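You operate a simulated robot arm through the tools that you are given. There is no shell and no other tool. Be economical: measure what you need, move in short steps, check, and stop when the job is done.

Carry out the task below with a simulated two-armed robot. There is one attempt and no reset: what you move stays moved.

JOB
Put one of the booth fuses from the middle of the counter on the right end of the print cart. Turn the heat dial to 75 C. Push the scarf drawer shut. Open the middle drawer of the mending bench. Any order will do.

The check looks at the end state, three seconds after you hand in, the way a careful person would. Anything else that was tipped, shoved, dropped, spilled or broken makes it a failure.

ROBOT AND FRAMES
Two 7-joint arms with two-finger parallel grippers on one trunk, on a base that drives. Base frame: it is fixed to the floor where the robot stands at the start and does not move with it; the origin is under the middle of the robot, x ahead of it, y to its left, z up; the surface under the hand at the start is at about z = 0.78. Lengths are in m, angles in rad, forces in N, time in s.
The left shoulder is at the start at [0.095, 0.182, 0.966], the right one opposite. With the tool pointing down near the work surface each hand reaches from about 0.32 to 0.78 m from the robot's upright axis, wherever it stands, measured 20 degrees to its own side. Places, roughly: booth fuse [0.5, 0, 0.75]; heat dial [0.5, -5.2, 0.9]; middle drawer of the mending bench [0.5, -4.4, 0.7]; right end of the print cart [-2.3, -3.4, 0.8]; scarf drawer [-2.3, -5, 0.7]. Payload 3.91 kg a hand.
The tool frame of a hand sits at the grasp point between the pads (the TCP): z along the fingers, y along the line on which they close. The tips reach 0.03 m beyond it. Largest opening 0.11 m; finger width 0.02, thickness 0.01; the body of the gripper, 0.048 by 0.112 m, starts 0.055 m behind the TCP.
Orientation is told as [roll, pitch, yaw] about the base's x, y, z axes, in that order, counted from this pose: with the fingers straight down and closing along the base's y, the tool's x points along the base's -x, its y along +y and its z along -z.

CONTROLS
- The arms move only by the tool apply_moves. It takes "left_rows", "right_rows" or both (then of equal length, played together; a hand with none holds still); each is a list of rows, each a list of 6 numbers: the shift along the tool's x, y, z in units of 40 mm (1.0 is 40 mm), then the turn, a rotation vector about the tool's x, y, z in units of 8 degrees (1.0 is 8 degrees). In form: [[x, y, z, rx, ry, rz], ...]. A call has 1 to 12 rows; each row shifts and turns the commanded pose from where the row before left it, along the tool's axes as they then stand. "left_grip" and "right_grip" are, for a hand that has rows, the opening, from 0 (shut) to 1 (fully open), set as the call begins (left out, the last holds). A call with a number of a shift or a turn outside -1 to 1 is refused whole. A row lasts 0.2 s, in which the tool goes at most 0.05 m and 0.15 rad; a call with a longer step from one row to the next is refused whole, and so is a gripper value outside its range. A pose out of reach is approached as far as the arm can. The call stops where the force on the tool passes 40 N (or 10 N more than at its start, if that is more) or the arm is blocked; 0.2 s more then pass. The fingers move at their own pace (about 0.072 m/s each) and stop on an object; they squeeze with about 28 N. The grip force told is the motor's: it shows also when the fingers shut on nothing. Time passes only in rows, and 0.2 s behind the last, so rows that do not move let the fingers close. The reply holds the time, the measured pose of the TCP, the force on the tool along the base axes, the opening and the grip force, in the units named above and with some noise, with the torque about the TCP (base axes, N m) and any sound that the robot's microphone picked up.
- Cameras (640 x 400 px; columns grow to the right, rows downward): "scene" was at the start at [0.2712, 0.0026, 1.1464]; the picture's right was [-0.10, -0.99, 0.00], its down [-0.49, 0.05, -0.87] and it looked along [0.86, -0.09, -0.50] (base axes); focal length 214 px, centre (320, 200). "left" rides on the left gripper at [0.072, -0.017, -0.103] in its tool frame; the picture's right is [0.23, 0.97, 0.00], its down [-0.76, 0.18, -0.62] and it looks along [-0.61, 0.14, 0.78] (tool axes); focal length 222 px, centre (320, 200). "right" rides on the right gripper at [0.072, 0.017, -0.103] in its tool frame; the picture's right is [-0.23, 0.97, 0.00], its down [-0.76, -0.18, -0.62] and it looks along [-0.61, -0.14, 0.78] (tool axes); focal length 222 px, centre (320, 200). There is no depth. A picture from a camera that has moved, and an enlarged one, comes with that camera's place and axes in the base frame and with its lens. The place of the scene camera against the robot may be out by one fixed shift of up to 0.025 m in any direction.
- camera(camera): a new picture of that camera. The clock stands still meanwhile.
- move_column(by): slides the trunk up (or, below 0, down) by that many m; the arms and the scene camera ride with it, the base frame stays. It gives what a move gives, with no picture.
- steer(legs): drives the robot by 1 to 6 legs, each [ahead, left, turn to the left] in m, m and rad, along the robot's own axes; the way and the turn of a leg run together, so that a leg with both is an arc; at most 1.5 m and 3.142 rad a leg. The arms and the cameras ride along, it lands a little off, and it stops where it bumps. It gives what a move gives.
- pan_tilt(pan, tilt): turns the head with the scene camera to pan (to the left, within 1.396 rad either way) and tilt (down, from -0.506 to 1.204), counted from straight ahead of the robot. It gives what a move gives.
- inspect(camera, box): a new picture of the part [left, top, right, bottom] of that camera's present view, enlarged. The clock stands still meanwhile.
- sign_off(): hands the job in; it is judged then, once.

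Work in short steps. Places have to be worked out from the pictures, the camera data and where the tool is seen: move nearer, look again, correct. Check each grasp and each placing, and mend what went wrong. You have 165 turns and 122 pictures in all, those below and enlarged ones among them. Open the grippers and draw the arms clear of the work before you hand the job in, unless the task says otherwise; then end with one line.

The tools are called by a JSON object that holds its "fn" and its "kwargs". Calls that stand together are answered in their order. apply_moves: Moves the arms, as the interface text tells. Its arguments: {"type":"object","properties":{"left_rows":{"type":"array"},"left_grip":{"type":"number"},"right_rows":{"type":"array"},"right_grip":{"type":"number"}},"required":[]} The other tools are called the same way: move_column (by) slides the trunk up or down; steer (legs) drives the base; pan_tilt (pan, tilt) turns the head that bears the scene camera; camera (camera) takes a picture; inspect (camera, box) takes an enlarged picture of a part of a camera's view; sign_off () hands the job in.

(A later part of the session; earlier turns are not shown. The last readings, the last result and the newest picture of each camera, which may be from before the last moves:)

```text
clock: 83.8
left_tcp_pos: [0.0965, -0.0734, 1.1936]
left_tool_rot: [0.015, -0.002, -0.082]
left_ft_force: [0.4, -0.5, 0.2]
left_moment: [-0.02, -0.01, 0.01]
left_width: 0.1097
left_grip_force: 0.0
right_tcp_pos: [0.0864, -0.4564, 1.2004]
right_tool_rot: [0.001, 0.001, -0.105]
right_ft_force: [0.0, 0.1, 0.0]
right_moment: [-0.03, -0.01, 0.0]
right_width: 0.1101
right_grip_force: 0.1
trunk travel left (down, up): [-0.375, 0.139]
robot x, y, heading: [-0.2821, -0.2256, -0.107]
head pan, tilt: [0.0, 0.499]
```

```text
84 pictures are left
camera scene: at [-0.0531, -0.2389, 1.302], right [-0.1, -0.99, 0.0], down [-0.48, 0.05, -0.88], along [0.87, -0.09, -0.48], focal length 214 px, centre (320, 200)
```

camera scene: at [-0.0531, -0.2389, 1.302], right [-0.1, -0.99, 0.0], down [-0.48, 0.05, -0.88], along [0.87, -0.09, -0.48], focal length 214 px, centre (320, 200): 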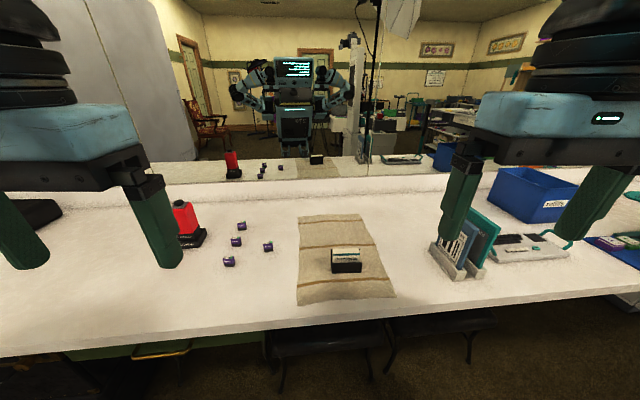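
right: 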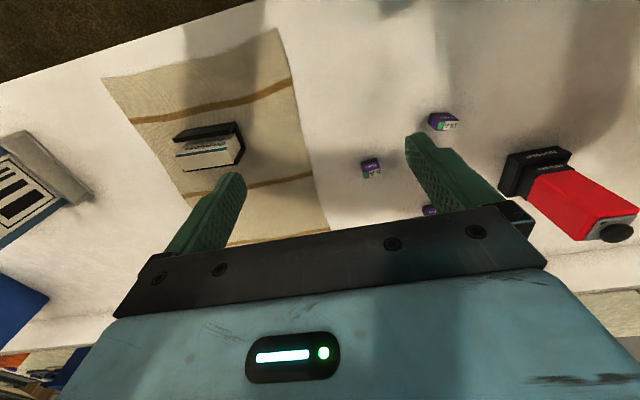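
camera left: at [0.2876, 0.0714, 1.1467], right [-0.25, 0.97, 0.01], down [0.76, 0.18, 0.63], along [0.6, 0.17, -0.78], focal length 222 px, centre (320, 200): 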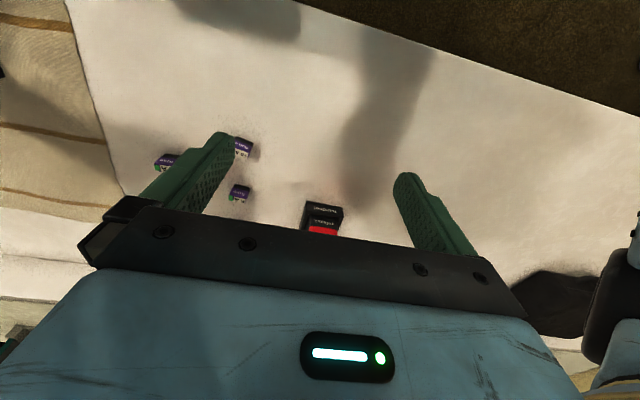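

Now I'll check the booklets on the counter and turn right to read the booth's east label.

{"fn": "inspect", "kwargs": {"camera": "scene", "box": [420, 190, 580, 290]}}

{"fn": "steer", "kwargs": {"legs": [[0.05, 0.12, -1.1]]}}

{"fn": "pan_tilt", "kwargs": {"pan": -0.9, "tilt": 0.45}}

{"fn": "camera", "kwargs": {"camera": "scene"}}

```text
4.00 times, centred on (500, 240) of scene
camera zoom: at [-0.0531, -0.2389, 1.302], right [-0.1, -0.99, 0.0], down [-0.48, 0.05, -0.88], along [0.87, -0.09, -0.48], focal length 858 px, centre (-400, 40)
```

zoom: 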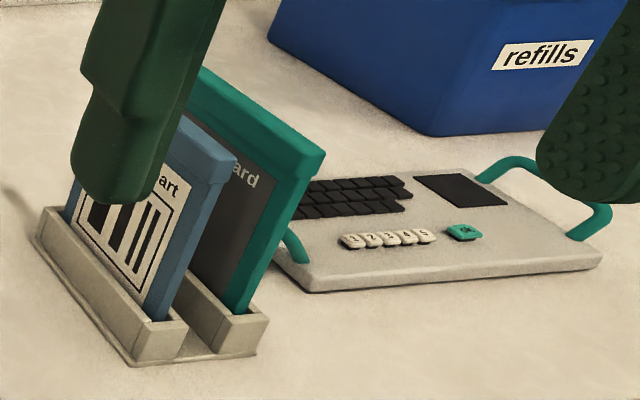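

```text
clock: 87.0
left_tcp_pos: [0.1381, -0.429, 1.1943]
left_tool_rot: [0.015, -0.001, -1.18]
left_ft_force: [-0.4, 0.0, 0.0]
left_moment: [-0.01, -0.01, -0.01]
left_width: 0.1098
left_grip_force: 0.2
right_tcp_pos: [-0.2091, -0.5961, 1.2016]
right_tool_rot: [0.001, 0.0, -1.202]
right_ft_force: [0.2, -0.3, -0.1]
right_moment: [0.02, 0.03, -0.01]
right_width: 0.11
right_grip_force: 0.0
trunk travel left (down, up): [-0.375, 0.139]
robot x, y, heading: [-0.1743, -0.1675, -1.202]
head pan, tilt: [0.0, 0.499]
```

```text
clock: 88.2
left_tcp_pos: [0.1385, -0.4293, 1.1944]
left_tool_rot: [0.013, -0.002, -1.18]
left_ft_force: [-0.7, 0.3, 1.5]
left_moment: [0.0, -0.03, 0.0]
left_width: 0.1101
left_grip_force: 0.1
right_tcp_pos: [-0.2077, -0.5963, 1.2011]
right_tool_rot: [0.002, 0.0, -1.202]
right_ft_force: [0.9, -0.4, -0.6]
right_moment: [0.02, 0.03, 0.0]
right_width: 0.1099
right_grip_force: 0.1
trunk travel left (down, up): [-0.375, 0.139]
robot x, y, heading: [-0.1718, -0.1664, -1.201]
head pan, tilt: [-0.901, 0.45]
```

```text
82 pictures are left
camera scene: at [-0.1605, -0.3492, 1.3065], right [-0.86, 0.51, 0.0], down [0.22, 0.38, -0.9], along [-0.46, -0.78, -0.44], focal length 214 px, centre (320, 200)
```

scene: 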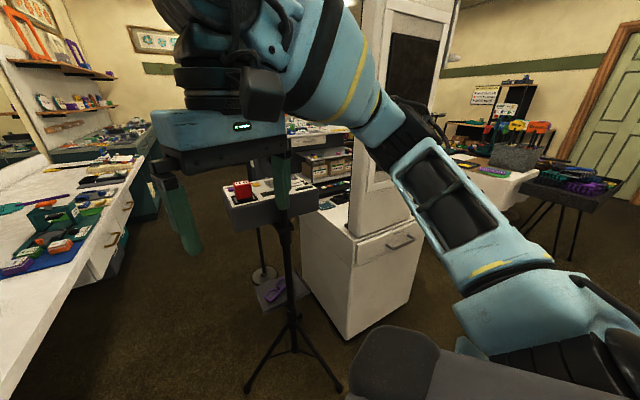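

Zooming on the plinth's east face from here.

{"fn": "inspect", "kwargs": {"camera": "scene", "box": [280, 190, 380, 330]}}

```text
2.86 times, centred on (330, 260) of scene
camera zoom: at [-0.1605, -0.3492, 1.3065], right [-0.86, 0.51, 0.0], down [0.22, 0.38, -0.9], along [-0.46, -0.78, -0.44], focal length 613 px, centre (291, 29)
```

zoom: 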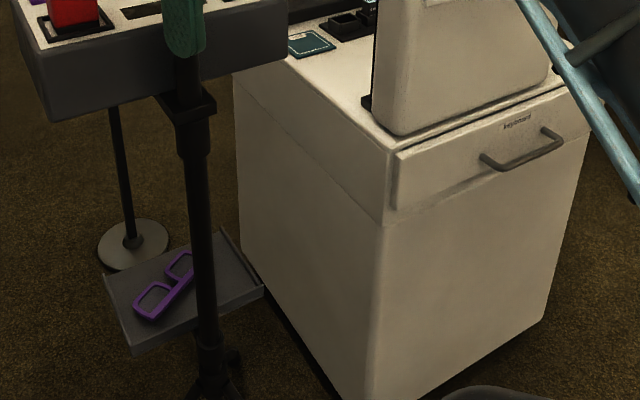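

The plinth is rotated; the label is on its southeast face, which I'll pass later. Two 5 A fuses make "one of the booth fuses" most plausible, so I'll take the lone 5 A and verify on the way. Back to the counter first.

{"fn": "steer", "kwargs": {"legs": [[0, 0, 1.2], [0.17, 0.165, 0]]}}

{"fn": "move_column", "kwargs": {"by": -0.15}}

{"fn": "pan_tilt", "kwargs": {"pan": -0.2, "tilt": 0.775}}

{"fn": "camera", "kwargs": {"camera": "scene"}}

{"fn": "camera", "kwargs": {"camera": "right"}}

```text
clock: 93.3
left_tcp_pos: [0.3484, 0.1971, 1.1946]
left_tool_rot: [0.015, -0.002, 0.031]
left_ft_force: [0.2, -0.2, -0.3]
left_moment: [-0.03, 0.01, 0.02]
left_width: 0.11
left_grip_force: 0.0
right_tcp_pos: [0.3822, -0.1844, 1.201]
right_tool_rot: [-0.001, 0.001, 0.009]
right_ft_force: [0.6, 1.0, 0.9]
right_moment: [0.05, -0.01, -0.03]
right_width: 0.1098
right_grip_force: 0.1
trunk travel left (down, up): [-0.375, 0.139]
robot x, y, heading: [-0.0064, -0.0049, 0.008]
head pan, tilt: [-0.901, 0.45]
```

```text
clock: 95.0
left_tcp_pos: [0.3477, 0.196, 1.0444]
left_tool_rot: [0.014, -0.005, 0.03]
left_ft_force: [-0.6, -0.3, 0.0]
left_moment: [-0.03, 0.04, -0.03]
left_width: 0.1101
left_grip_force: 0.1
right_tcp_pos: [0.3825, -0.1856, 1.0507]
right_tool_rot: [0.001, -0.001, 0.011]
right_ft_force: [-0.8, 0.1, 0.3]
right_moment: [0.0, 0.02, 0.0]
right_width: 0.11
right_grip_force: 0.0
trunk travel left (down, up): [-0.225, 0.289]
robot x, y, heading: [-0.0042, -0.0027, 0.01]
head pan, tilt: [-0.901, 0.45]
```

```text
clock: 96.1
left_tcp_pos: [0.3481, 0.1971, 1.0441]
left_tool_rot: [0.013, -0.003, 0.031]
left_ft_force: [-0.2, 0.1, -0.4]
left_moment: [-0.01, 0.03, 0.0]
left_width: 0.11
left_grip_force: 0.0
right_tcp_pos: [0.3821, -0.1851, 1.0508]
right_tool_rot: [0.001, 0.001, 0.011]
right_ft_force: [-0.6, 0.1, -0.4]
right_moment: [0.03, 0.02, 0.04]
right_width: 0.1104
right_grip_force: 0.2
trunk travel left (down, up): [-0.225, 0.289]
robot x, y, heading: [-0.0079, 0.0002, 0.009]
head pan, tilt: [-0.201, 0.775]
```

```text
80 pictures are left
camera scene: at [0.2537, -0.003, 1.1242], right [-0.19, -0.98, 0.0], down [-0.69, 0.13, -0.71], along [0.7, -0.14, -0.7], focal length 214 px, centre (320, 200)
```

scene: 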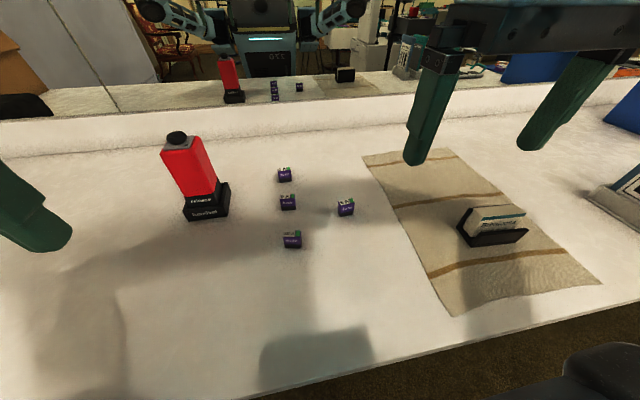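

```text
79 pictures are left
camera right: at [0.3108, -0.1698, 1.1538], right [0.22, 0.98, 0.0], down [0.76, -0.17, 0.62], along [0.61, -0.13, -0.78], focal length 222 px, centre (320, 200)
```

right: 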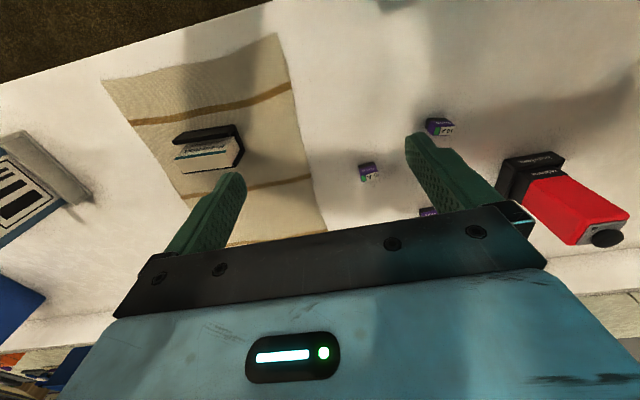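

The right camera puts the lone 5 A fuse at about (0.55, -0.123), matching the scene view. I'll bring the right hand above it at z ≈ 0.90.

{"fn": "apply_moves", "kwargs": {"right_rows": [[-0.84, 0.31, 0.75, 0, 0, 0], [-0.84, 0.31, 0.75, 0, 0, 0], [-0.84, 0.31, 0.75, 0, 0, 0], [-0.84, 0.31, 0.75, 0, 0, 0], [-0.84, 0.31, 0.75, 0, 0, 0]], "right_grip": 1}}

{"fn": "camera", "kwargs": {"camera": "right"}}

{"fn": "camera", "kwargs": {"camera": "scene"}}

```text
clock: 97.3
left_tcp_pos: [0.3494, 0.1957, 1.0435]
left_tool_rot: [0.014, -0.002, 0.031]
left_ft_force: [-0.2, 0.0, -0.7]
left_moment: [0.02, 0.03, -0.02]
left_width: 0.1103
left_grip_force: 0.0
right_tcp_pos: [0.5529, -0.1203, 0.8989]
right_tool_rot: [0.001, 0.0, 0.01]
right_ft_force: [0.0, 0.6, -0.4]
right_moment: [0.01, 0.04, 0.02]
right_width: 0.1101
right_grip_force: 0.1
trunk travel left (down, up): [-0.225, 0.289]
robot x, y, heading: [-0.0075, 0.0007, 0.008]
head pan, tilt: [-0.201, 0.775]
```

```text
78 pictures are left
camera right: at [0.4803, -0.1045, 1.0028], right [0.22, 0.98, 0.0], down [0.76, -0.17, 0.62], along [0.61, -0.14, -0.78], focal length 222 px, centre (320, 200)
```

right: 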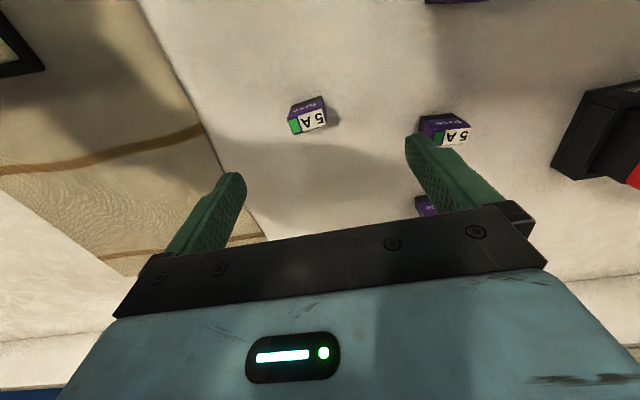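

```text
77 pictures are left
camera scene: at [0.2544, -0.0026, 1.124], right [-0.19, -0.98, 0.0], down [-0.69, 0.13, -0.71], along [0.7, -0.14, -0.7], focal length 214 px, centre (320, 200)
```

scene: 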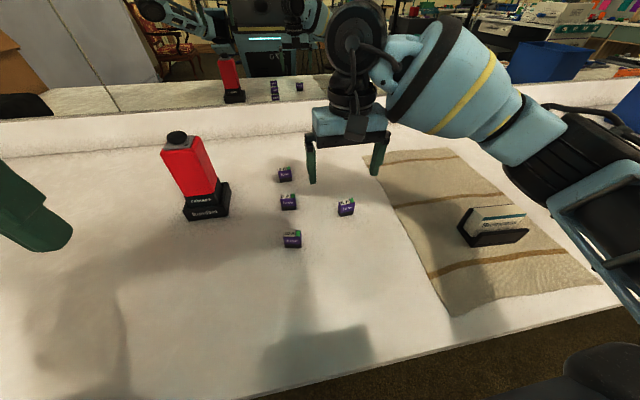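

Triangulating the two hand views puts the fuse at about (0.541, -0.128), top near z ≈ 0.81, aligned with the grip. I'll shift and descend to z ≈ 0.845, then look.

{"fn": "apply_moves", "kwargs": {"right_rows": [[0.15, -0.1, 0.65, 0, 0, 0], [0.13, -0.09, 0.65, 0, 0, 0]]}}

{"fn": "camera", "kwargs": {"camera": "right"}}

{"fn": "inspect", "kwargs": {"camera": "scene", "box": [240, 120, 440, 250]}}

```text
clock: 97.9
left_tcp_pos: [0.3491, 0.1974, 1.0437]
left_tool_rot: [0.013, -0.003, 0.031]
left_ft_force: [0.3, -0.7, -0.3]
left_moment: [-0.03, 0.01, 0.0]
left_width: 0.1098
left_grip_force: 0.0
right_tcp_pos: [0.5388, -0.1297, 0.8485]
right_tool_rot: [0.001, 0.0, 0.01]
right_ft_force: [0.2, 0.2, -0.7]
right_moment: [0.02, -0.01, 0.0]
right_width: 0.11
right_grip_force: 0.0
trunk travel left (down, up): [-0.225, 0.289]
robot x, y, heading: [-0.0091, 0.0034, 0.011]
head pan, tilt: [-0.201, 0.775]
```

```text
76 pictures are left
camera right: at [0.4675, -0.114, 0.9517], right [0.22, 0.98, 0.0], down [0.76, -0.17, 0.62], along [0.61, -0.13, -0.78], focal length 222 px, centre (320, 200)
```

right: 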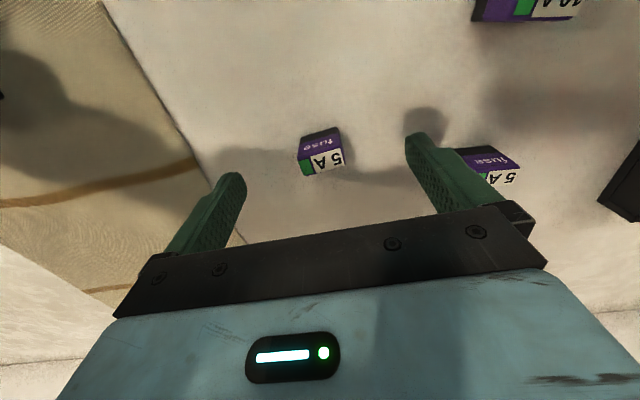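

```text
3.08 times, centred on (340, 185) of scene
camera zoom: at [0.2537, -0.0031, 1.1241], right [-0.19, -0.98, 0.0], down [-0.69, 0.13, -0.71], along [0.7, -0.14, -0.7], focal length 660 px, centre (258, 246)
```

zoom: 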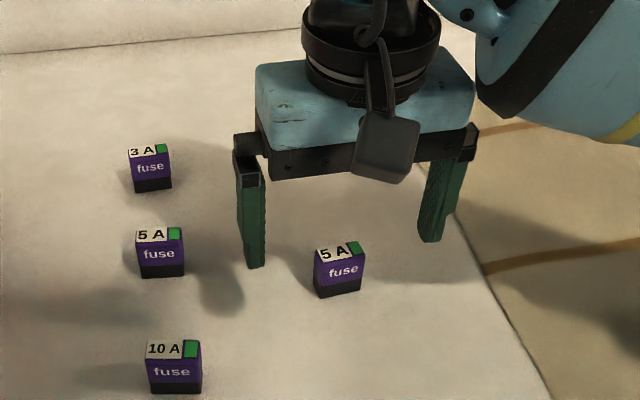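

The fuse sits centred between the fingers. I'll descend 33 mm and close.

{"fn": "apply_moves", "kwargs": {"right_rows": [[-0.1, 0, 0.4, 0, 0, 0], [0, 0, 0.4, 0, 0, 0]]}}

{"fn": "camera", "kwargs": {"camera": "right"}}

{"fn": "inspect", "kwargs": {"camera": "scene", "box": [240, 120, 440, 250]}}

```text
clock: 98.5
left_tcp_pos: [0.3488, 0.1972, 1.0455]
left_tool_rot: [0.014, -0.001, 0.032]
left_ft_force: [-0.4, -0.9, -0.1]
left_moment: [0.01, 0.0, 0.01]
left_width: 0.1099
left_grip_force: 0.0
right_tcp_pos: [0.5446, -0.1304, 0.8158]
right_tool_rot: [0.001, -0.003, 0.011]
right_ft_force: [-0.6, -0.5, -0.3]
right_moment: [-0.04, 0.03, -0.01]
right_width: 0.1099
right_grip_force: 0.0
trunk travel left (down, up): [-0.225, 0.289]
robot x, y, heading: [-0.0082, 0.0014, 0.009]
head pan, tilt: [-0.201, 0.775]
```

```text
74 pictures are left
camera right: at [0.4713, -0.114, 0.9195], right [0.22, 0.98, 0.0], down [0.76, -0.17, 0.62], along [0.61, -0.13, -0.78], focal length 222 px, centre (320, 200)
```

right: 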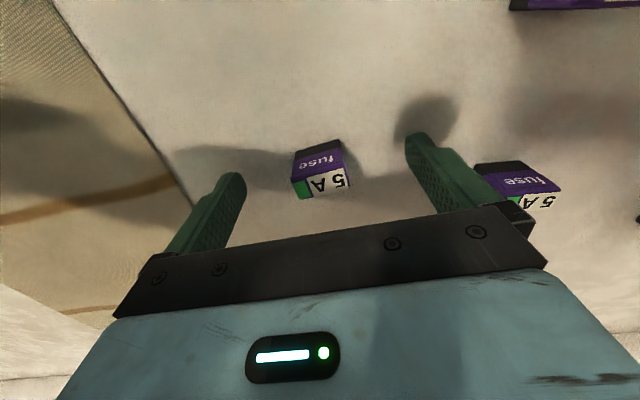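

```text
3.08 times, centred on (340, 185) of scene
camera zoom: at [0.2538, -0.0029, 1.1241], right [-0.19, -0.98, 0.0], down [-0.69, 0.13, -0.71], along [0.7, -0.14, -0.7], focal length 660 px, centre (258, 246)
```

zoom: 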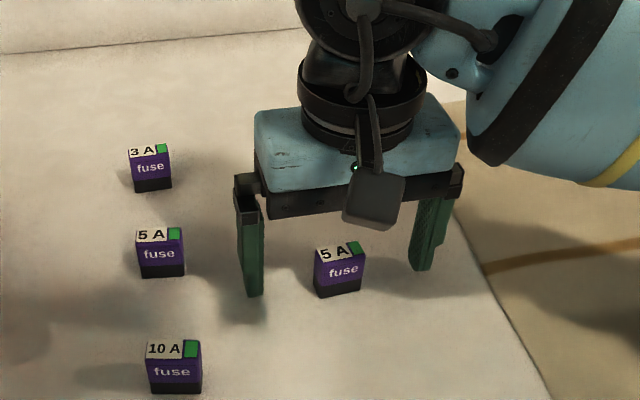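

Tips are ~5 mm above the surface straddling the fuse. Closing now.

{"fn": "apply_moves", "kwargs": {"right_rows": [[0, 0, 0, 0, 0, 0], [0, 0, 0, 0, 0, 0], [0, 0, 0, 0, 0, 0], [0, 0, 0, 0, 0, 0], [0, 0, 0, 0, 0, 0]], "right_grip": 0}}

{"fn": "camera", "kwargs": {"camera": "right"}}

```text
clock: 99.7
left_tcp_pos: [0.3473, 0.1972, 1.0445]
left_tool_rot: [0.015, -0.002, 0.033]
left_ft_force: [-0.1, 0.1, -0.5]
left_moment: [-0.03, -0.01, 0.01]
left_width: 0.1101
left_grip_force: 0.0
right_tcp_pos: [0.5437, -0.1301, 0.8175]
right_tool_rot: [-0.002, 0.0, 0.011]
right_ft_force: [0.3, 0.1, 0.1]
right_moment: [0.0, 0.02, 0.0]
right_width: 0.0308
right_grip_force: 28.2
trunk travel left (down, up): [-0.225, 0.289]
robot x, y, heading: [-0.0061, -0.004, 0.007]
head pan, tilt: [-0.201, 0.775]
```

```text
72 pictures are left
camera right: at [0.4713, -0.114, 0.9197], right [0.22, 0.98, 0.0], down [0.76, -0.17, 0.62], along [0.61, -0.13, -0.78], focal length 222 px, centre (320, 200)
```

right: 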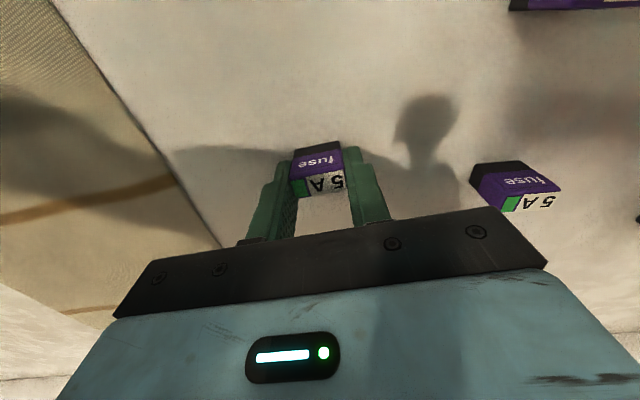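

The fuse is held (31 mm wide). I'll lift it and draw it back to the carry pose.

{"fn": "apply_moves", "kwargs": {"right_rows": [[0, 0, -1, 0, 0, 0], [0, 0, -1, 0, 0, 0], [0.6, -0.2, -1, 0, 0, 0], [0.8, -0.3, -0.9, 0, 0, 0], [0.8, -0.3, -0.9, 0, 0, 0], [0.8, -0.3, -0.9, 0, 0, 0], [0.8, -0.3, 0, 0, 0, 0]]}}

{"fn": "camera", "kwargs": {"camera": "right"}}

{"fn": "move_column", "kwargs": {"by": 0.15}}

```text
clock: 101.3
left_tcp_pos: [0.3489, 0.1962, 1.0447]
left_tool_rot: [0.016, -0.002, 0.032]
left_ft_force: [-0.8, 0.6, 0.4]
left_moment: [0.01, -0.04, -0.01]
left_width: 0.1099
left_grip_force: 0.1
right_tcp_pos: [0.3895, -0.1878, 1.0442]
right_tool_rot: [0.001, -0.001, 0.009]
right_ft_force: [0.0, 0.2, -0.3]
right_moment: [0.02, -0.02, 0.01]
right_width: 0.031
right_grip_force: 27.9
trunk travel left (down, up): [-0.225, 0.289]
robot x, y, heading: [-0.0113, 0.0026, 0.013]
head pan, tilt: [-0.201, 0.775]
```

```text
71 pictures are left
camera right: at [0.3174, -0.1718, 1.148], right [0.22, 0.98, 0.0], down [0.76, -0.17, 0.62], along [0.61, -0.14, -0.78], focal length 222 px, centre (320, 200)
```

right: 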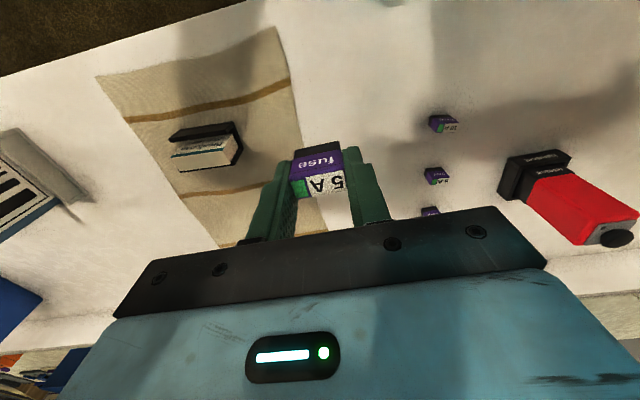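

```text
clock: 103.0
left_tcp_pos: [0.3489, 0.1975, 1.1935]
left_tool_rot: [0.015, -0.001, 0.032]
left_ft_force: [0.0, 0.8, 0.5]
left_moment: [0.0, 0.0, 0.03]
left_width: 0.11
left_grip_force: 0.1
right_tcp_pos: [0.3924, -0.1867, 1.1944]
right_tool_rot: [0.0, 0.003, 0.012]
right_ft_force: [0.9, 0.8, -0.4]
right_moment: [0.0, 0.0, 0.01]
right_width: 0.0309
right_grip_force: 28.3
trunk travel left (down, up): [-0.375, 0.139]
robot x, y, heading: [-0.009, -0.0034, 0.009]
head pan, tilt: [-0.201, 0.775]
```

Fuse secured and the rest undisturbed. Next I back up along the known route, go south through the aisle and then east enough to read the booth's label.

{"fn": "steer", "kwargs": {"legs": [[-0.85, -0.03, 0], [-0.83, -0.05, 0], [0, 0, -1.58], [1.1, 0, 0], [1.1, 0, 0]]}}

{"fn": "pan_tilt", "kwargs": {"pan": 0.4, "tilt": 0.45}}

{"fn": "camera", "kwargs": {"camera": "scene"}}

```text
clock: 126.0
left_tcp_pos: [-1.4243, -2.7017, 1.1941]
left_tool_rot: [0.014, -0.001, -1.517]
left_ft_force: [-0.7, 0.4, 0.2]
left_moment: [0.01, -0.04, 0.02]
left_width: 0.1099
left_grip_force: 0.0
right_tcp_pos: [-1.8066, -2.7525, 1.1957]
right_tool_rot: [0.0, 0.001, -1.538]
right_ft_force: [-0.5, -0.4, -0.7]
right_moment: [-0.03, -0.01, 0.03]
right_width: 0.0305
right_grip_force: 28.6
trunk travel left (down, up): [-0.375, 0.139]
robot x, y, heading: [-1.6303, -2.3501, -1.536]
head pan, tilt: [-0.201, 0.775]
```

```text
clock: 127.0
left_tcp_pos: [-1.425, -2.7004, 1.1949]
left_tool_rot: [0.015, -0.003, -1.517]
left_ft_force: [-0.6, -1.0, 0.2]
left_moment: [0.01, 0.0, 0.02]
left_width: 0.1101
left_grip_force: 0.0
right_tcp_pos: [-1.8064, -2.7519, 1.1951]
right_tool_rot: [0.001, -0.001, -1.539]
right_ft_force: [-0.2, -0.4, -0.6]
right_moment: [0.02, 0.02, -0.03]
right_width: 0.0306
right_grip_force: 27.9
trunk travel left (down, up): [-0.375, 0.139]
robot x, y, heading: [-1.6303, -2.3502, -1.54]
head pan, tilt: [0.4, 0.45]
```

```text
70 pictures are left
camera scene: at [-1.5735, -2.5442, 1.3064], right [-0.91, -0.42, 0.0], down [-0.18, 0.4, -0.9], along [0.38, -0.82, -0.44], focal length 214 px, centre (320, 200)
```

scene: 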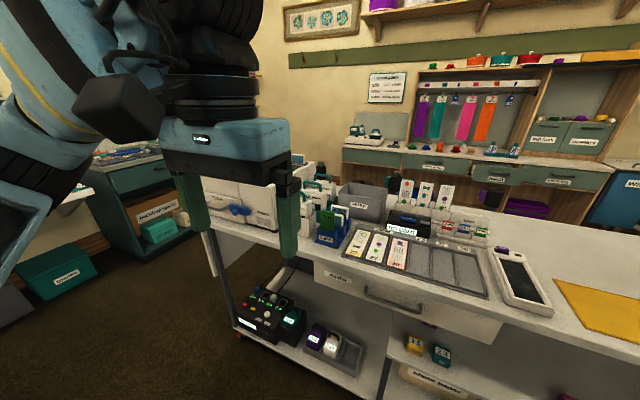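

Cart front edge is at about y ≈ -3.0, so there is room. I'll turn left and drive east to see the booth's southeast face.

{"fn": "steer", "kwargs": {"legs": [[0, 0, 1.6], [1.0, 0, 0]]}}

{"fn": "pan_tilt", "kwargs": {"pan": 1.1, "tilt": 0.45}}

{"fn": "camera", "kwargs": {"camera": "scene"}}

```text
clock: 136.2
left_tcp_pos: [-0.2761, -2.025, 1.1949]
left_tool_rot: [0.016, -0.001, 0.121]
left_ft_force: [0.1, -1.3, 0.1]
left_moment: [-0.01, -0.01, -0.02]
left_width: 0.1099
left_grip_force: 0.0
right_tcp_pos: [-0.1977, -2.4029, 1.1945]
right_tool_rot: [-0.001, 0.001, 0.099]
right_ft_force: [0.5, 0.1, -0.5]
right_moment: [0.0, 0.03, -0.02]
right_width: 0.0306
right_grip_force: 27.9
trunk travel left (down, up): [-0.375, 0.139]
robot x, y, heading: [-0.6085, -2.2514, 0.096]
head pan, tilt: [0.4, 0.45]
```

```text
clock: 137.3
left_tcp_pos: [-0.274, -2.0241, 1.1953]
left_tool_rot: [0.015, -0.003, 0.119]
left_ft_force: [-0.2, 0.3, -0.4]
left_moment: [-0.01, 0.01, 0.0]
left_width: 0.11
left_grip_force: 0.1
right_tcp_pos: [-0.1977, -2.4021, 1.1956]
right_tool_rot: [0.0, 0.002, 0.099]
right_ft_force: [0.6, -0.3, -1.0]
right_moment: [0.0, 0.0, 0.03]
right_width: 0.0305
right_grip_force: 28.4
trunk travel left (down, up): [-0.375, 0.139]
robot x, y, heading: [-0.6093, -2.2547, 0.099]
head pan, tilt: [1.1, 0.45]
```

```text
69 pictures are left
camera scene: at [-0.4417, -2.1429, 1.3065], right [0.93, -0.36, 0.0], down [-0.16, -0.41, -0.9], along [0.33, 0.84, -0.44], focal length 214 px, centre (320, 200)
```

scene: 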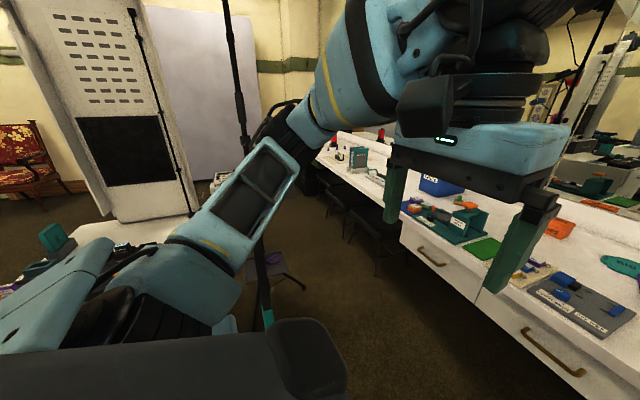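

The arm blocks the face and the stanchion is close. I'll sidestep south-east, then turn to face northwest.

{"fn": "steer", "kwargs": {"legs": [[0.25, -0.28, 0], [0, 0, 1.8]]}}

{"fn": "pan_tilt", "kwargs": {"pan": 0.0, "tilt": 0.45}}

{"fn": "camera", "kwargs": {"camera": "scene"}}

```text
clock: 144.6
left_tcp_pos: [-0.6249, -2.2209, 1.195]
left_tool_rot: [0.015, -0.001, 1.892]
left_ft_force: [0.3, 0.0, -0.5]
left_moment: [0.0, 0.02, -0.01]
left_width: 0.1101
left_grip_force: 0.0
right_tcp_pos: [-0.2682, -2.0705, 1.1959]
right_tool_rot: [0.001, 0.001, 1.871]
right_ft_force: [0.1, 0.3, 0.4]
right_moment: [0.0, 0.01, -0.01]
right_width: 0.0306
right_grip_force: 28.1
trunk travel left (down, up): [-0.375, 0.139]
robot x, y, heading: [-0.336, -2.5081, 1.869]
head pan, tilt: [1.1, 0.45]
```

```text
clock: 146.0
left_tcp_pos: [-0.6246, -2.2205, 1.1952]
left_tool_rot: [0.014, -0.002, 1.893]
left_ft_force: [0.3, 0.0, 0.6]
left_moment: [-0.04, -0.01, -0.01]
left_width: 0.11
left_grip_force: 0.0
right_tcp_pos: [-0.2699, -2.0693, 1.195]
right_tool_rot: [0.0, 0.001, 1.871]
right_ft_force: [1.1, 0.1, 0.2]
right_moment: [-0.02, -0.01, -0.01]
right_width: 0.0308
right_grip_force: 28.5
trunk travel left (down, up): [-0.375, 0.139]
robot x, y, heading: [-0.3351, -2.5054, 1.874]
head pan, tilt: [0.0, 0.45]
```

```text
68 pictures are left
camera scene: at [-0.3838, -2.2878, 1.3065], right [0.96, 0.3, 0.0], down [0.13, -0.42, -0.9], along [-0.27, 0.86, -0.44], focal length 214 px, centre (320, 200)
```

scene: 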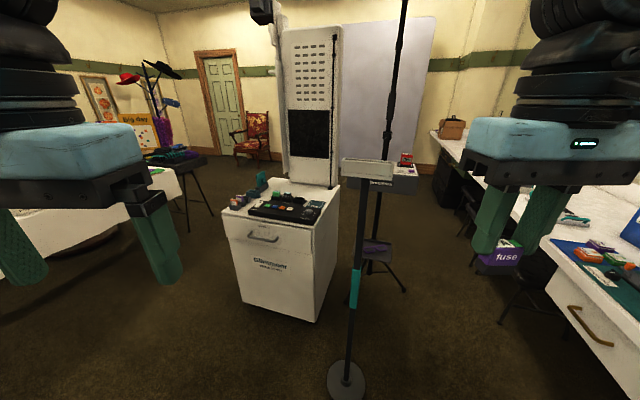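

Now I can zoom on the booth's service face and the sign on the stanchion.

{"fn": "inspect", "kwargs": {"camera": "scene", "box": [225, 200, 335, 310]}}

{"fn": "inspect", "kwargs": {"camera": "scene", "box": [335, 150, 425, 200]}}

```text
3.64 times, centred on (280, 255) of scene
camera zoom: at [-0.3838, -2.2878, 1.3065], right [0.96, 0.3, 0.0], down [0.13, -0.42, -0.9], along [-0.27, 0.86, -0.44], focal length 780 px, centre (466, 0)
```

zoom: 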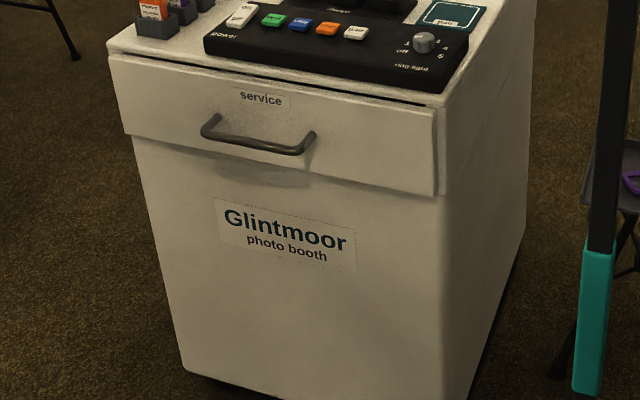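

```text
7.11 times, centred on (380, 175) of scene
camera zoom: at [-0.3838, -2.2878, 1.3065], right [0.96, 0.3, 0.0], down [0.13, -0.42, -0.9], along [-0.27, 0.86, -0.44], focal length 1525 px, centre (-107, 378)
```

zoom: 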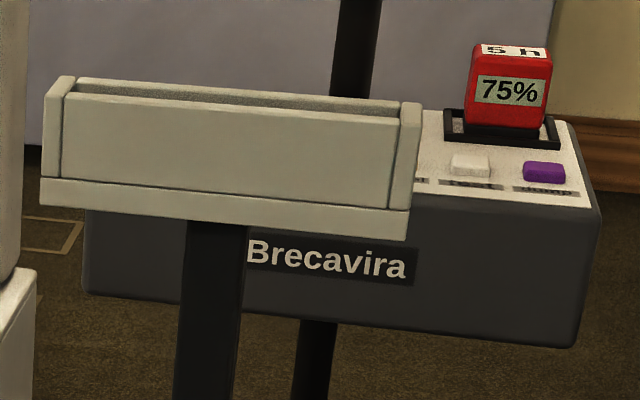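

No rating is printed anywhere on the booth, so a 5 A fuse (the only kind there are two of) stands. Now I turn south and strafe west along the cart front to its right end.

{"fn": "steer", "kwargs": {"legs": [[0.1, 0, 0], [0, 0, 2.84], [0, -0.8, 0], [0, -0.75, 0]]}}

{"fn": "pan_tilt", "kwargs": {"pan": -0.2, "tilt": 0.5}}

{"fn": "camera", "kwargs": {"camera": "scene"}}

```text
clock: 167.6
left_tcp_pos: [-1.7447, -2.7807, 1.1941]
left_tool_rot: [0.015, -0.002, -1.548]
left_ft_force: [0.8, -0.5, -0.3]
left_moment: [0.0, 0.01, 0.02]
left_width: 0.1098
left_grip_force: 0.2
right_tcp_pos: [-2.1302, -2.8211, 1.1956]
right_tool_rot: [0.001, 0.001, -1.568]
right_ft_force: [0.6, 0.5, -0.7]
right_moment: [0.02, 0.0, -0.01]
right_width: 0.0306
right_grip_force: 28.1
trunk travel left (down, up): [-0.375, 0.139]
robot x, y, heading: [-1.9401, -2.4223, -1.573]
head pan, tilt: [0.0, 0.45]
```

```text
clock: 168.4
left_tcp_pos: [-1.7452, -2.7799, 1.1941]
left_tool_rot: [0.014, -0.005, -1.549]
left_ft_force: [0.0, -0.3, 0.2]
left_moment: [0.0, 0.01, 0.03]
left_width: 0.1099
left_grip_force: 0.0
right_tcp_pos: [-2.1301, -2.8198, 1.1948]
right_tool_rot: [-0.001, 0.0, -1.569]
right_ft_force: [0.4, 0.2, -0.6]
right_moment: [-0.02, -0.01, 0.02]
right_width: 0.0304
right_grip_force: 28.4
trunk travel left (down, up): [-0.375, 0.139]
robot x, y, heading: [-1.9385, -2.4226, -1.571]
head pan, tilt: [-0.201, 0.499]
```

```text
65 pictures are left
camera scene: at [-1.943, -2.624, 1.302], right [-0.98, 0.2, 0.0], down [0.09, 0.47, -0.88], along [-0.17, -0.86, -0.48], focal length 214 px, centre (320, 200)
```

scene: 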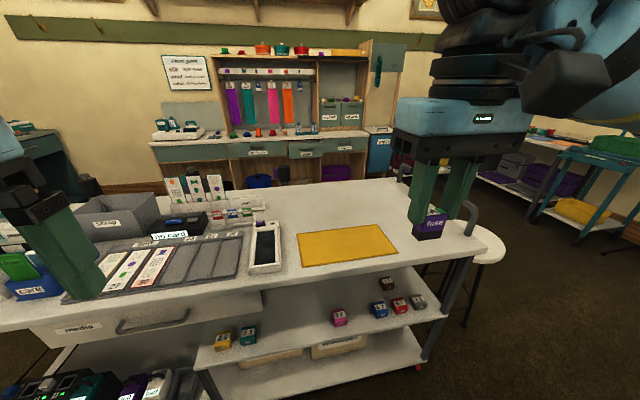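

The right end of the cart, beyond the yellow mat, is clear. I'll move a little closer and right, then look with the hand camera to gauge the height.

{"fn": "steer", "kwargs": {"legs": [[0.1, -0.2, 0]]}}

{"fn": "camera", "kwargs": {"camera": "right"}}

{"fn": "camera", "kwargs": {"camera": "scene"}}

```text
clock: 169.9
left_tcp_pos: [-1.8228, -2.8223, 1.194]
left_tool_rot: [0.008, -0.006, -1.559]
left_ft_force: [0.5, 0.4, 0.6]
left_moment: [-0.01, -0.02, -0.02]
left_width: 0.11
left_grip_force: 0.0
right_tcp_pos: [-2.2058, -2.8568, 1.1985]
right_tool_rot: [-0.008, -0.002, -1.585]
right_ft_force: [0.2, -0.8, 0.4]
right_moment: [0.03, 0.01, 0.01]
right_width: 0.0308
right_grip_force: 28.1
trunk travel left (down, up): [-0.375, 0.139]
robot x, y, heading: [-2.02, -2.4651, -1.581]
head pan, tilt: [-0.201, 0.499]
stopped in leg 1: the robot was blocked; the commanded pose is now the measured one
```

```text
64 pictures are left
camera right: at [-2.1873, -2.7848, 1.3002], right [0.97, -0.24, -0.01], down [-0.18, -0.76, 0.63], along [-0.15, -0.61, -0.78], focal length 222 px, centre (320, 200)
```

right: 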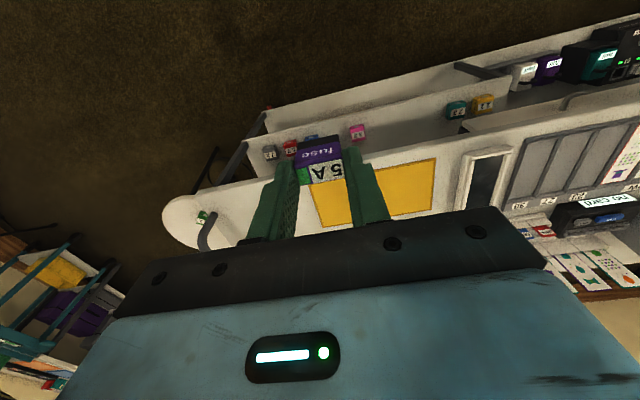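

```text
63 pictures are left
camera scene: at [-2.0167, -2.6622, 1.3031], right [-0.98, 0.21, 0.01], down [0.09, 0.47, -0.88], along [-0.19, -0.86, -0.48], focal length 214 px, centre (320, 200)
```

scene: 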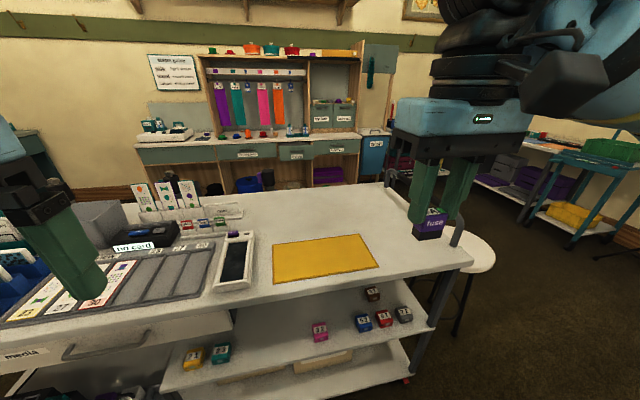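

I was blocked; let me back off 3 cm to the left and look right to see what I touched.

{"fn": "steer", "kwargs": {"legs": [[0, 0.04, 0]]}}

{"fn": "pan_tilt", "kwargs": {"pan": -1.39, "tilt": 0.6}}

{"fn": "camera", "kwargs": {"camera": "scene"}}

```text
clock: 170.9
left_tcp_pos: [-1.7881, -2.825, 1.1933]
left_tool_rot: [0.014, 0.0, -1.556]
left_ft_force: [-0.1, -0.4, 0.7]
left_moment: [0.0, 0.04, 0.01]
left_width: 0.11
left_grip_force: 0.1
right_tcp_pos: [-2.1747, -2.8615, 1.1937]
right_tool_rot: [0.0, 0.003, -1.579]
right_ft_force: [0.4, 0.0, 0.2]
right_moment: [-0.03, 0.03, 0.01]
right_width: 0.0307
right_grip_force: 28.1
trunk travel left (down, up): [-0.375, 0.139]
robot x, y, heading: [-1.9806, -2.4654, -1.574]
head pan, tilt: [-0.201, 0.499]
```

```text
clock: 172.3
left_tcp_pos: [-1.7904, -2.8236, 1.1947]
left_tool_rot: [0.015, 0.0, -1.556]
left_ft_force: [0.3, -0.7, -0.6]
left_moment: [0.0, -0.03, 0.03]
left_width: 0.1101
left_grip_force: 0.0
right_tcp_pos: [-2.1754, -2.861, 1.1956]
right_tool_rot: [0.002, 0.003, -1.58]
right_ft_force: [-0.5, -0.3, -0.1]
right_moment: [-0.02, 0.04, -0.01]
right_width: 0.0308
right_grip_force: 27.8
trunk travel left (down, up): [-0.375, 0.139]
robot x, y, heading: [-1.9806, -2.4634, -1.588]
head pan, tilt: [-1.389, 0.6]
```

```text
62 pictures are left
camera scene: at [-2.0551, -2.5929, 1.2929], right [-0.17, 0.98, 0.0], down [0.56, 0.1, -0.83], along [-0.81, -0.14, -0.56], focal length 214 px, centre (320, 200)
```

scene: 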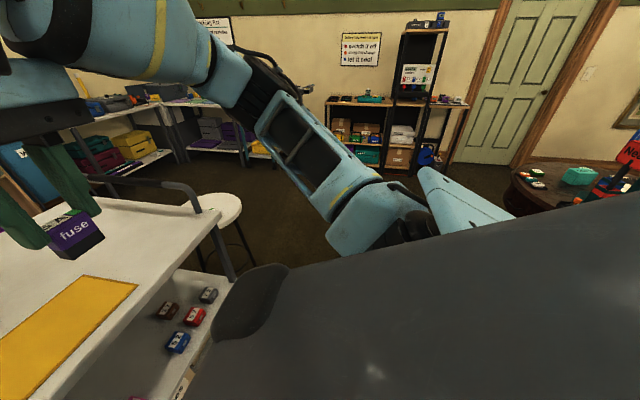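

Probably the base corner met the white table behind-right. I'll go straight ahead 0.12 m (clear of the table), staying left of it.

{"fn": "steer", "kwargs": {"legs": [[0.12, 0, 0]]}}

{"fn": "pan_tilt", "kwargs": {"pan": -0.4, "tilt": 0.65}}

{"fn": "camera", "kwargs": {"camera": "scene"}}

{"fn": "camera", "kwargs": {"camera": "right"}}

```text
clock: 173.5
left_tcp_pos: [-1.792, -2.946, 1.1948]
left_tool_rot: [0.015, -0.002, -1.559]
left_ft_force: [0.6, -0.3, -0.1]
left_moment: [0.02, 0.01, 0.01]
left_width: 0.1098
left_grip_force: 0.0
right_tcp_pos: [-2.1769, -2.9815, 1.1944]
right_tool_rot: [0.003, 0.002, -1.581]
right_ft_force: [0.3, -0.6, -0.7]
right_moment: [0.01, 0.0, 0.0]
right_width: 0.0305
right_grip_force: 28.2
trunk travel left (down, up): [-0.375, 0.139]
robot x, y, heading: [-1.9828, -2.5845, -1.579]
head pan, tilt: [-1.389, 0.6]
```

```text
clock: 174.8
left_tcp_pos: [-1.7924, -2.9453, 1.1943]
left_tool_rot: [0.015, -0.002, -1.561]
left_ft_force: [0.2, -0.3, -0.1]
left_moment: [0.0, 0.01, 0.04]
left_width: 0.1099
left_grip_force: 0.0
right_tcp_pos: [-2.1758, -2.9807, 1.1962]
right_tool_rot: [0.002, 0.001, -1.581]
right_ft_force: [-0.1, 0.5, -0.2]
right_moment: [-0.01, 0.0, -0.01]
right_width: 0.0307
right_grip_force: 27.5
trunk travel left (down, up): [-0.375, 0.139]
robot x, y, heading: [-1.9796, -2.589, -1.583]
head pan, tilt: [-0.4, 0.649]
```

```text
61 pictures are left
camera scene: at [-2.0039, -2.7774, 1.2886], right [-0.92, 0.4, 0.0], down [0.24, 0.55, -0.8], along [-0.32, -0.73, -0.6], focal length 214 px, centre (320, 200)
```

scene: 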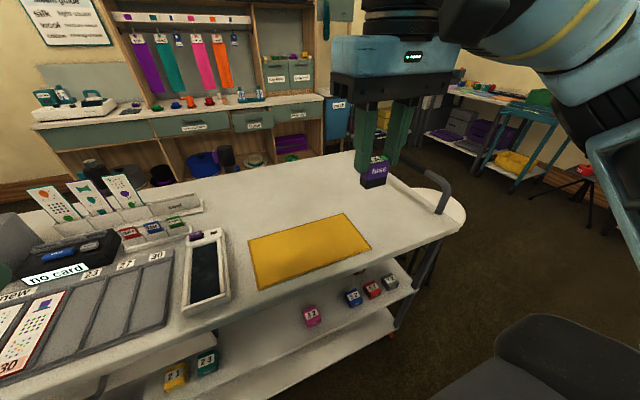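

```text
60 pictures are left
camera right: at [-2.1587, -2.9092, 1.2977], right [0.97, -0.24, 0.0], down [-0.19, -0.76, 0.62], along [-0.15, -0.6, -0.78], focal length 222 px, centre (320, 200)
```

right: 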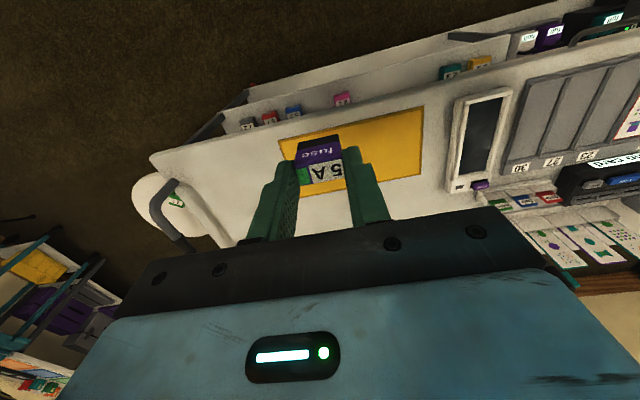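

Triangulation gives the cart top at z ≈ 0.853, mat right edge x ≈ -2.29, cart right edge x ≈ -2.58. I'll move the fuse over (-2.42, -3.2), high first.

{"fn": "apply_moves", "kwargs": {"right_rows": [[-0.69, -0.73, 0, 0, 0, 0], [-0.69, -0.73, 0, 0, 0, 0], [-0.69, -0.73, 0, 0, 0, 0], [-0.69, -0.73, 0, 0, 0, 0], [-0.69, -0.73, 0.6, 0, 0, 0], [-0.69, -0.73, 0.6, 0, 0, 0], [-0.69, -0.73, 0.6, 0, 0, 0], [-0.69, -0.73, 0.6, 0, 0, 0], [0, 0, 1, 0, 0, 0], [0, 0, 1, 0, 0, 0]]}}

{"fn": "camera", "kwargs": {"camera": "right"}}

{"fn": "camera", "kwargs": {"camera": "scene"}}

```text
clock: 177.0
left_tcp_pos: [-1.7922, -2.9457, 1.1926]
left_tool_rot: [0.017, -0.003, -1.561]
left_ft_force: [-0.2, 0.2, -0.2]
left_moment: [0.02, -0.01, -0.02]
left_width: 0.1102
left_grip_force: 0.1
right_tcp_pos: [-2.4146, -3.198, 1.0157]
right_tool_rot: [0.002, 0.001, -1.582]
right_ft_force: [0.1, -0.1, -0.2]
right_moment: [-0.03, 0.0, 0.0]
right_width: 0.0305
right_grip_force: 28.0
trunk travel left (down, up): [-0.375, 0.139]
robot x, y, heading: [-1.9827, -2.5831, -1.582]
head pan, tilt: [-0.4, 0.649]
```

```text
59 pictures are left
camera right: at [-2.396, -3.126, 1.1195], right [0.97, -0.24, 0.0], down [-0.19, -0.76, 0.62], along [-0.15, -0.6, -0.78], focal length 222 px, centre (320, 200)
```

right: 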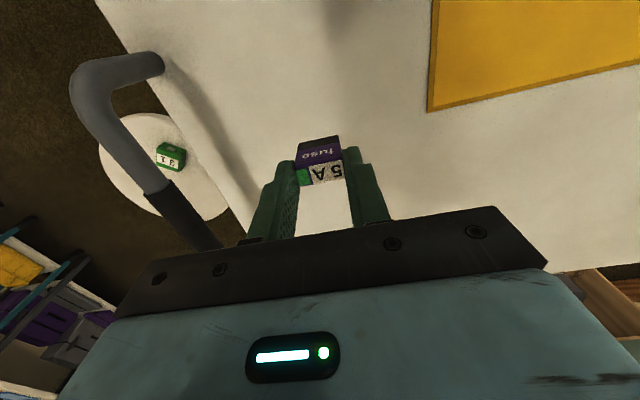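

```text
58 pictures are left
camera scene: at [-2.0043, -2.778, 1.2885], right [-0.92, 0.4, 0.0], down [0.24, 0.56, -0.8], along [-0.32, -0.73, -0.61], focal length 214 px, centre (320, 200)
```

scene: 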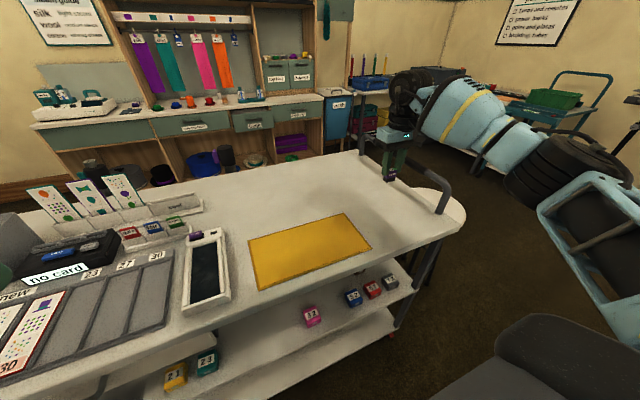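

Over clear tabletop with the handle rail ~7 cm to the side. I'll nudge 2 cm inward and descend to just above contact.

{"fn": "apply_moves", "kwargs": {"right_rows": [[0, 0.5, 0.8, 0, 0, 0], [0, 0, 1, 0, 0, 0], [0, 0, 0.8, 0, 0, 0], [0, 0, 0.4, 0, 0, 0]]}}

{"fn": "camera", "kwargs": {"camera": "right"}}

{"fn": "inspect", "kwargs": {"camera": "scene", "box": [330, 120, 480, 240]}}

```text
clock: 178.0
left_tcp_pos: [-1.7905, -2.9423, 1.1951]
left_tool_rot: [0.014, -0.006, -1.563]
left_ft_force: [-0.4, 0.5, -0.4]
left_moment: [0.02, 0.01, -0.05]
left_width: 0.1099
left_grip_force: 0.1
right_tcp_pos: [-2.3914, -3.1991, 0.9032]
right_tool_rot: [0.002, -0.01, -1.582]
right_ft_force: [-4.2, -1.1, 24.9]
right_moment: [-0.04, 0.17, 0.01]
right_width: 0.0302
right_grip_force: 28.3
trunk travel left (down, up): [-0.375, 0.139]
robot x, y, heading: [-1.9824, -2.5879, -1.578]
head pan, tilt: [-0.4, 0.649]
```

```text
57 pictures are left
camera right: at [-2.3736, -3.126, 1.0058], right [0.97, -0.24, 0.0], down [-0.19, -0.75, 0.63], along [-0.15, -0.61, -0.78], focal length 222 px, centre (320, 200)
```

right: 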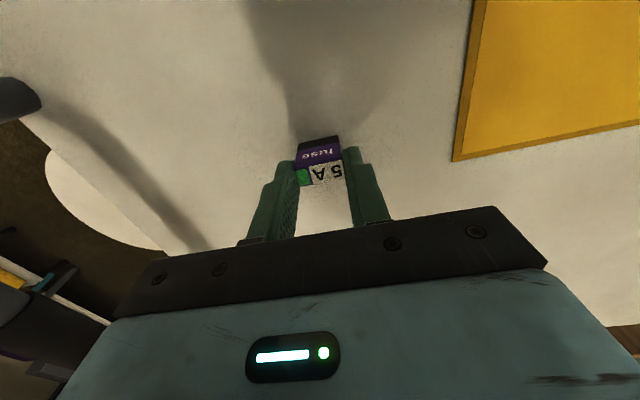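

```text
3.33 times, centred on (405, 180) of scene
camera zoom: at [-2.0028, -2.7749, 1.2895], right [-0.92, 0.4, 0.0], down [0.24, 0.55, -0.8], along [-0.32, -0.73, -0.6], focal length 715 px, centre (37, 267)
```

zoom: 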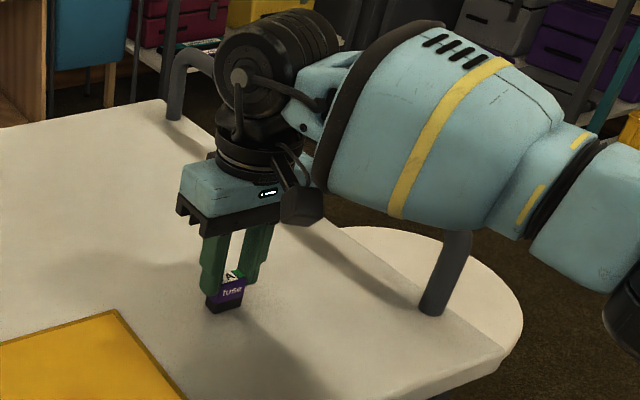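

Contact: the fuse is on the cart. I'll ease up 3 mm and open the fingers.

{"fn": "apply_moves", "kwargs": {"right_rows": [[0, 0, -0.1, 0, 0, 0], [0, 0, 0, 0, 0, 0]]}}

{"fn": "apply_moves", "kwargs": {"right_rows": [[0, 0, 0, 0, 0, 0], [0, 0, 0, 0, 0, 0], [0, 0, 0, 0, 0, 0]], "right_grip": 0.7}}

{"fn": "camera", "kwargs": {"camera": "right"}}

```text
clock: 178.6
left_tcp_pos: [-1.7906, -2.9451, 1.1938]
left_tool_rot: [0.014, -0.004, -1.561]
left_ft_force: [0.7, -0.7, 0.4]
left_moment: [0.0, -0.03, 0.03]
left_width: 0.1099
left_grip_force: 0.1
right_tcp_pos: [-2.3915, -3.2, 0.9026]
right_tool_rot: [-0.001, -0.002, -1.581]
right_ft_force: [-2.4, -5.6, 18.0]
right_moment: [-0.41, 0.09, -0.01]
right_width: 0.0306
right_grip_force: 27.8
trunk travel left (down, up): [-0.375, 0.139]
robot x, y, heading: [-1.9813, -2.586, -1.581]
head pan, tilt: [-0.4, 0.649]
```

```text
clock: 179.4
left_tcp_pos: [-1.7927, -2.9455, 1.1937]
left_tool_rot: [0.016, -0.002, -1.559]
left_ft_force: [1.1, -0.1, -0.3]
left_moment: [0.0, 0.0, -0.01]
left_width: 0.1099
left_grip_force: 0.0
right_tcp_pos: [-2.3918, -3.1987, 0.9001]
right_tool_rot: [0.002, 0.001, -1.581]
right_ft_force: [0.6, 0.3, -0.7]
right_moment: [0.02, -0.01, -0.04]
right_width: 0.0771
right_grip_force: 0.1
trunk travel left (down, up): [-0.375, 0.139]
robot x, y, heading: [-1.9806, -2.5813, -1.585]
head pan, tilt: [-0.4, 0.649]
```

```text
55 pictures are left
camera right: at [-2.3743, -3.1271, 1.0048], right [0.97, -0.24, 0.0], down [-0.19, -0.76, 0.62], along [-0.15, -0.6, -0.78], focal length 222 px, centre (320, 200)
```

right: 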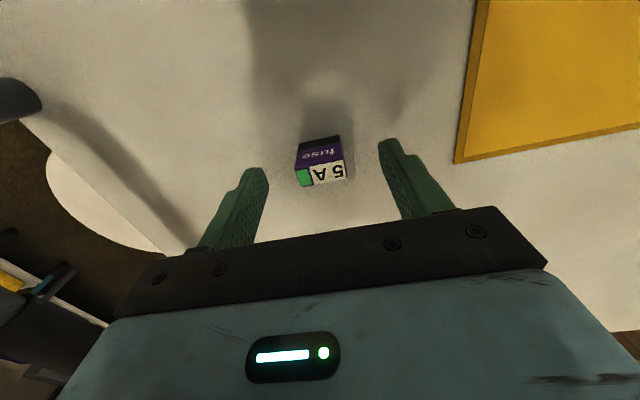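

The fuse stands upright on the cart. I'll lift straight up, retract to the carry pose, and verify.

{"fn": "apply_moves", "kwargs": {"right_rows": [[0, 0, -1, 0, 0, 0], [0, 0, -1, 0, 0, 0], [0, 0, -1, 0, 0, 0], [0, 0, -1, 0, 0, 0], [0.7, 0.7, -0.6, 0, 0, 0], [0.7, 0.7, -0.6, 0, 0, 0], [0.7, 0.7, -0.6, 0, 0, 0], [0.7, 0.7, -0.6, 0, 0, 0], [0.7, 0.7, -0.6, 0, 0, 0], [0.7, 0.7, -0.4, 0, 0, 0], [0.7, 0.7, 0, 0, 0, 0], [0.7, 0.6, 0, 0, 0, 0]]}}

{"fn": "camera", "kwargs": {"camera": "scene"}}

```text
clock: 182.0
left_tcp_pos: [-1.7914, -2.9441, 1.1942]
left_tool_rot: [0.015, -0.001, -1.56]
left_ft_force: [0.3, 0.5, -0.3]
left_moment: [-0.01, 0.0, 0.0]
left_width: 0.1101
left_grip_force: 0.2
right_tcp_pos: [-2.1695, -2.9772, 1.2005]
right_tool_rot: [0.001, -0.001, -1.582]
right_ft_force: [0.8, 0.6, -0.1]
right_moment: [0.02, 0.04, 0.0]
right_width: 0.077
right_grip_force: 0.0
trunk travel left (down, up): [-0.375, 0.139]
robot x, y, heading: [-1.9845, -2.5856, -1.582]
head pan, tilt: [-0.4, 0.649]
```

```text
54 pictures are left
camera scene: at [-2.0033, -2.7771, 1.2887], right [-0.92, 0.4, 0.0], down [0.24, 0.55, -0.8], along [-0.32, -0.73, -0.6], focal length 214 px, centre (320, 200)
```

scene: 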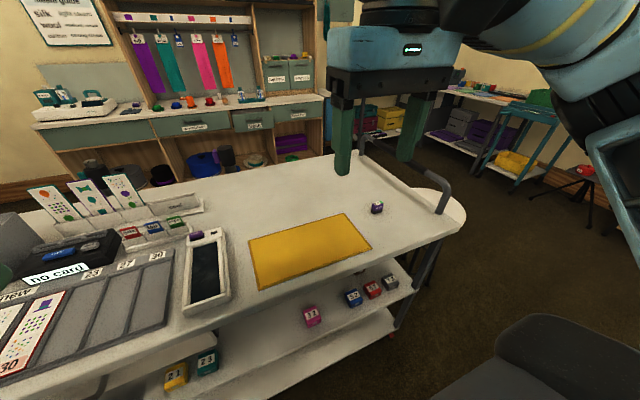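

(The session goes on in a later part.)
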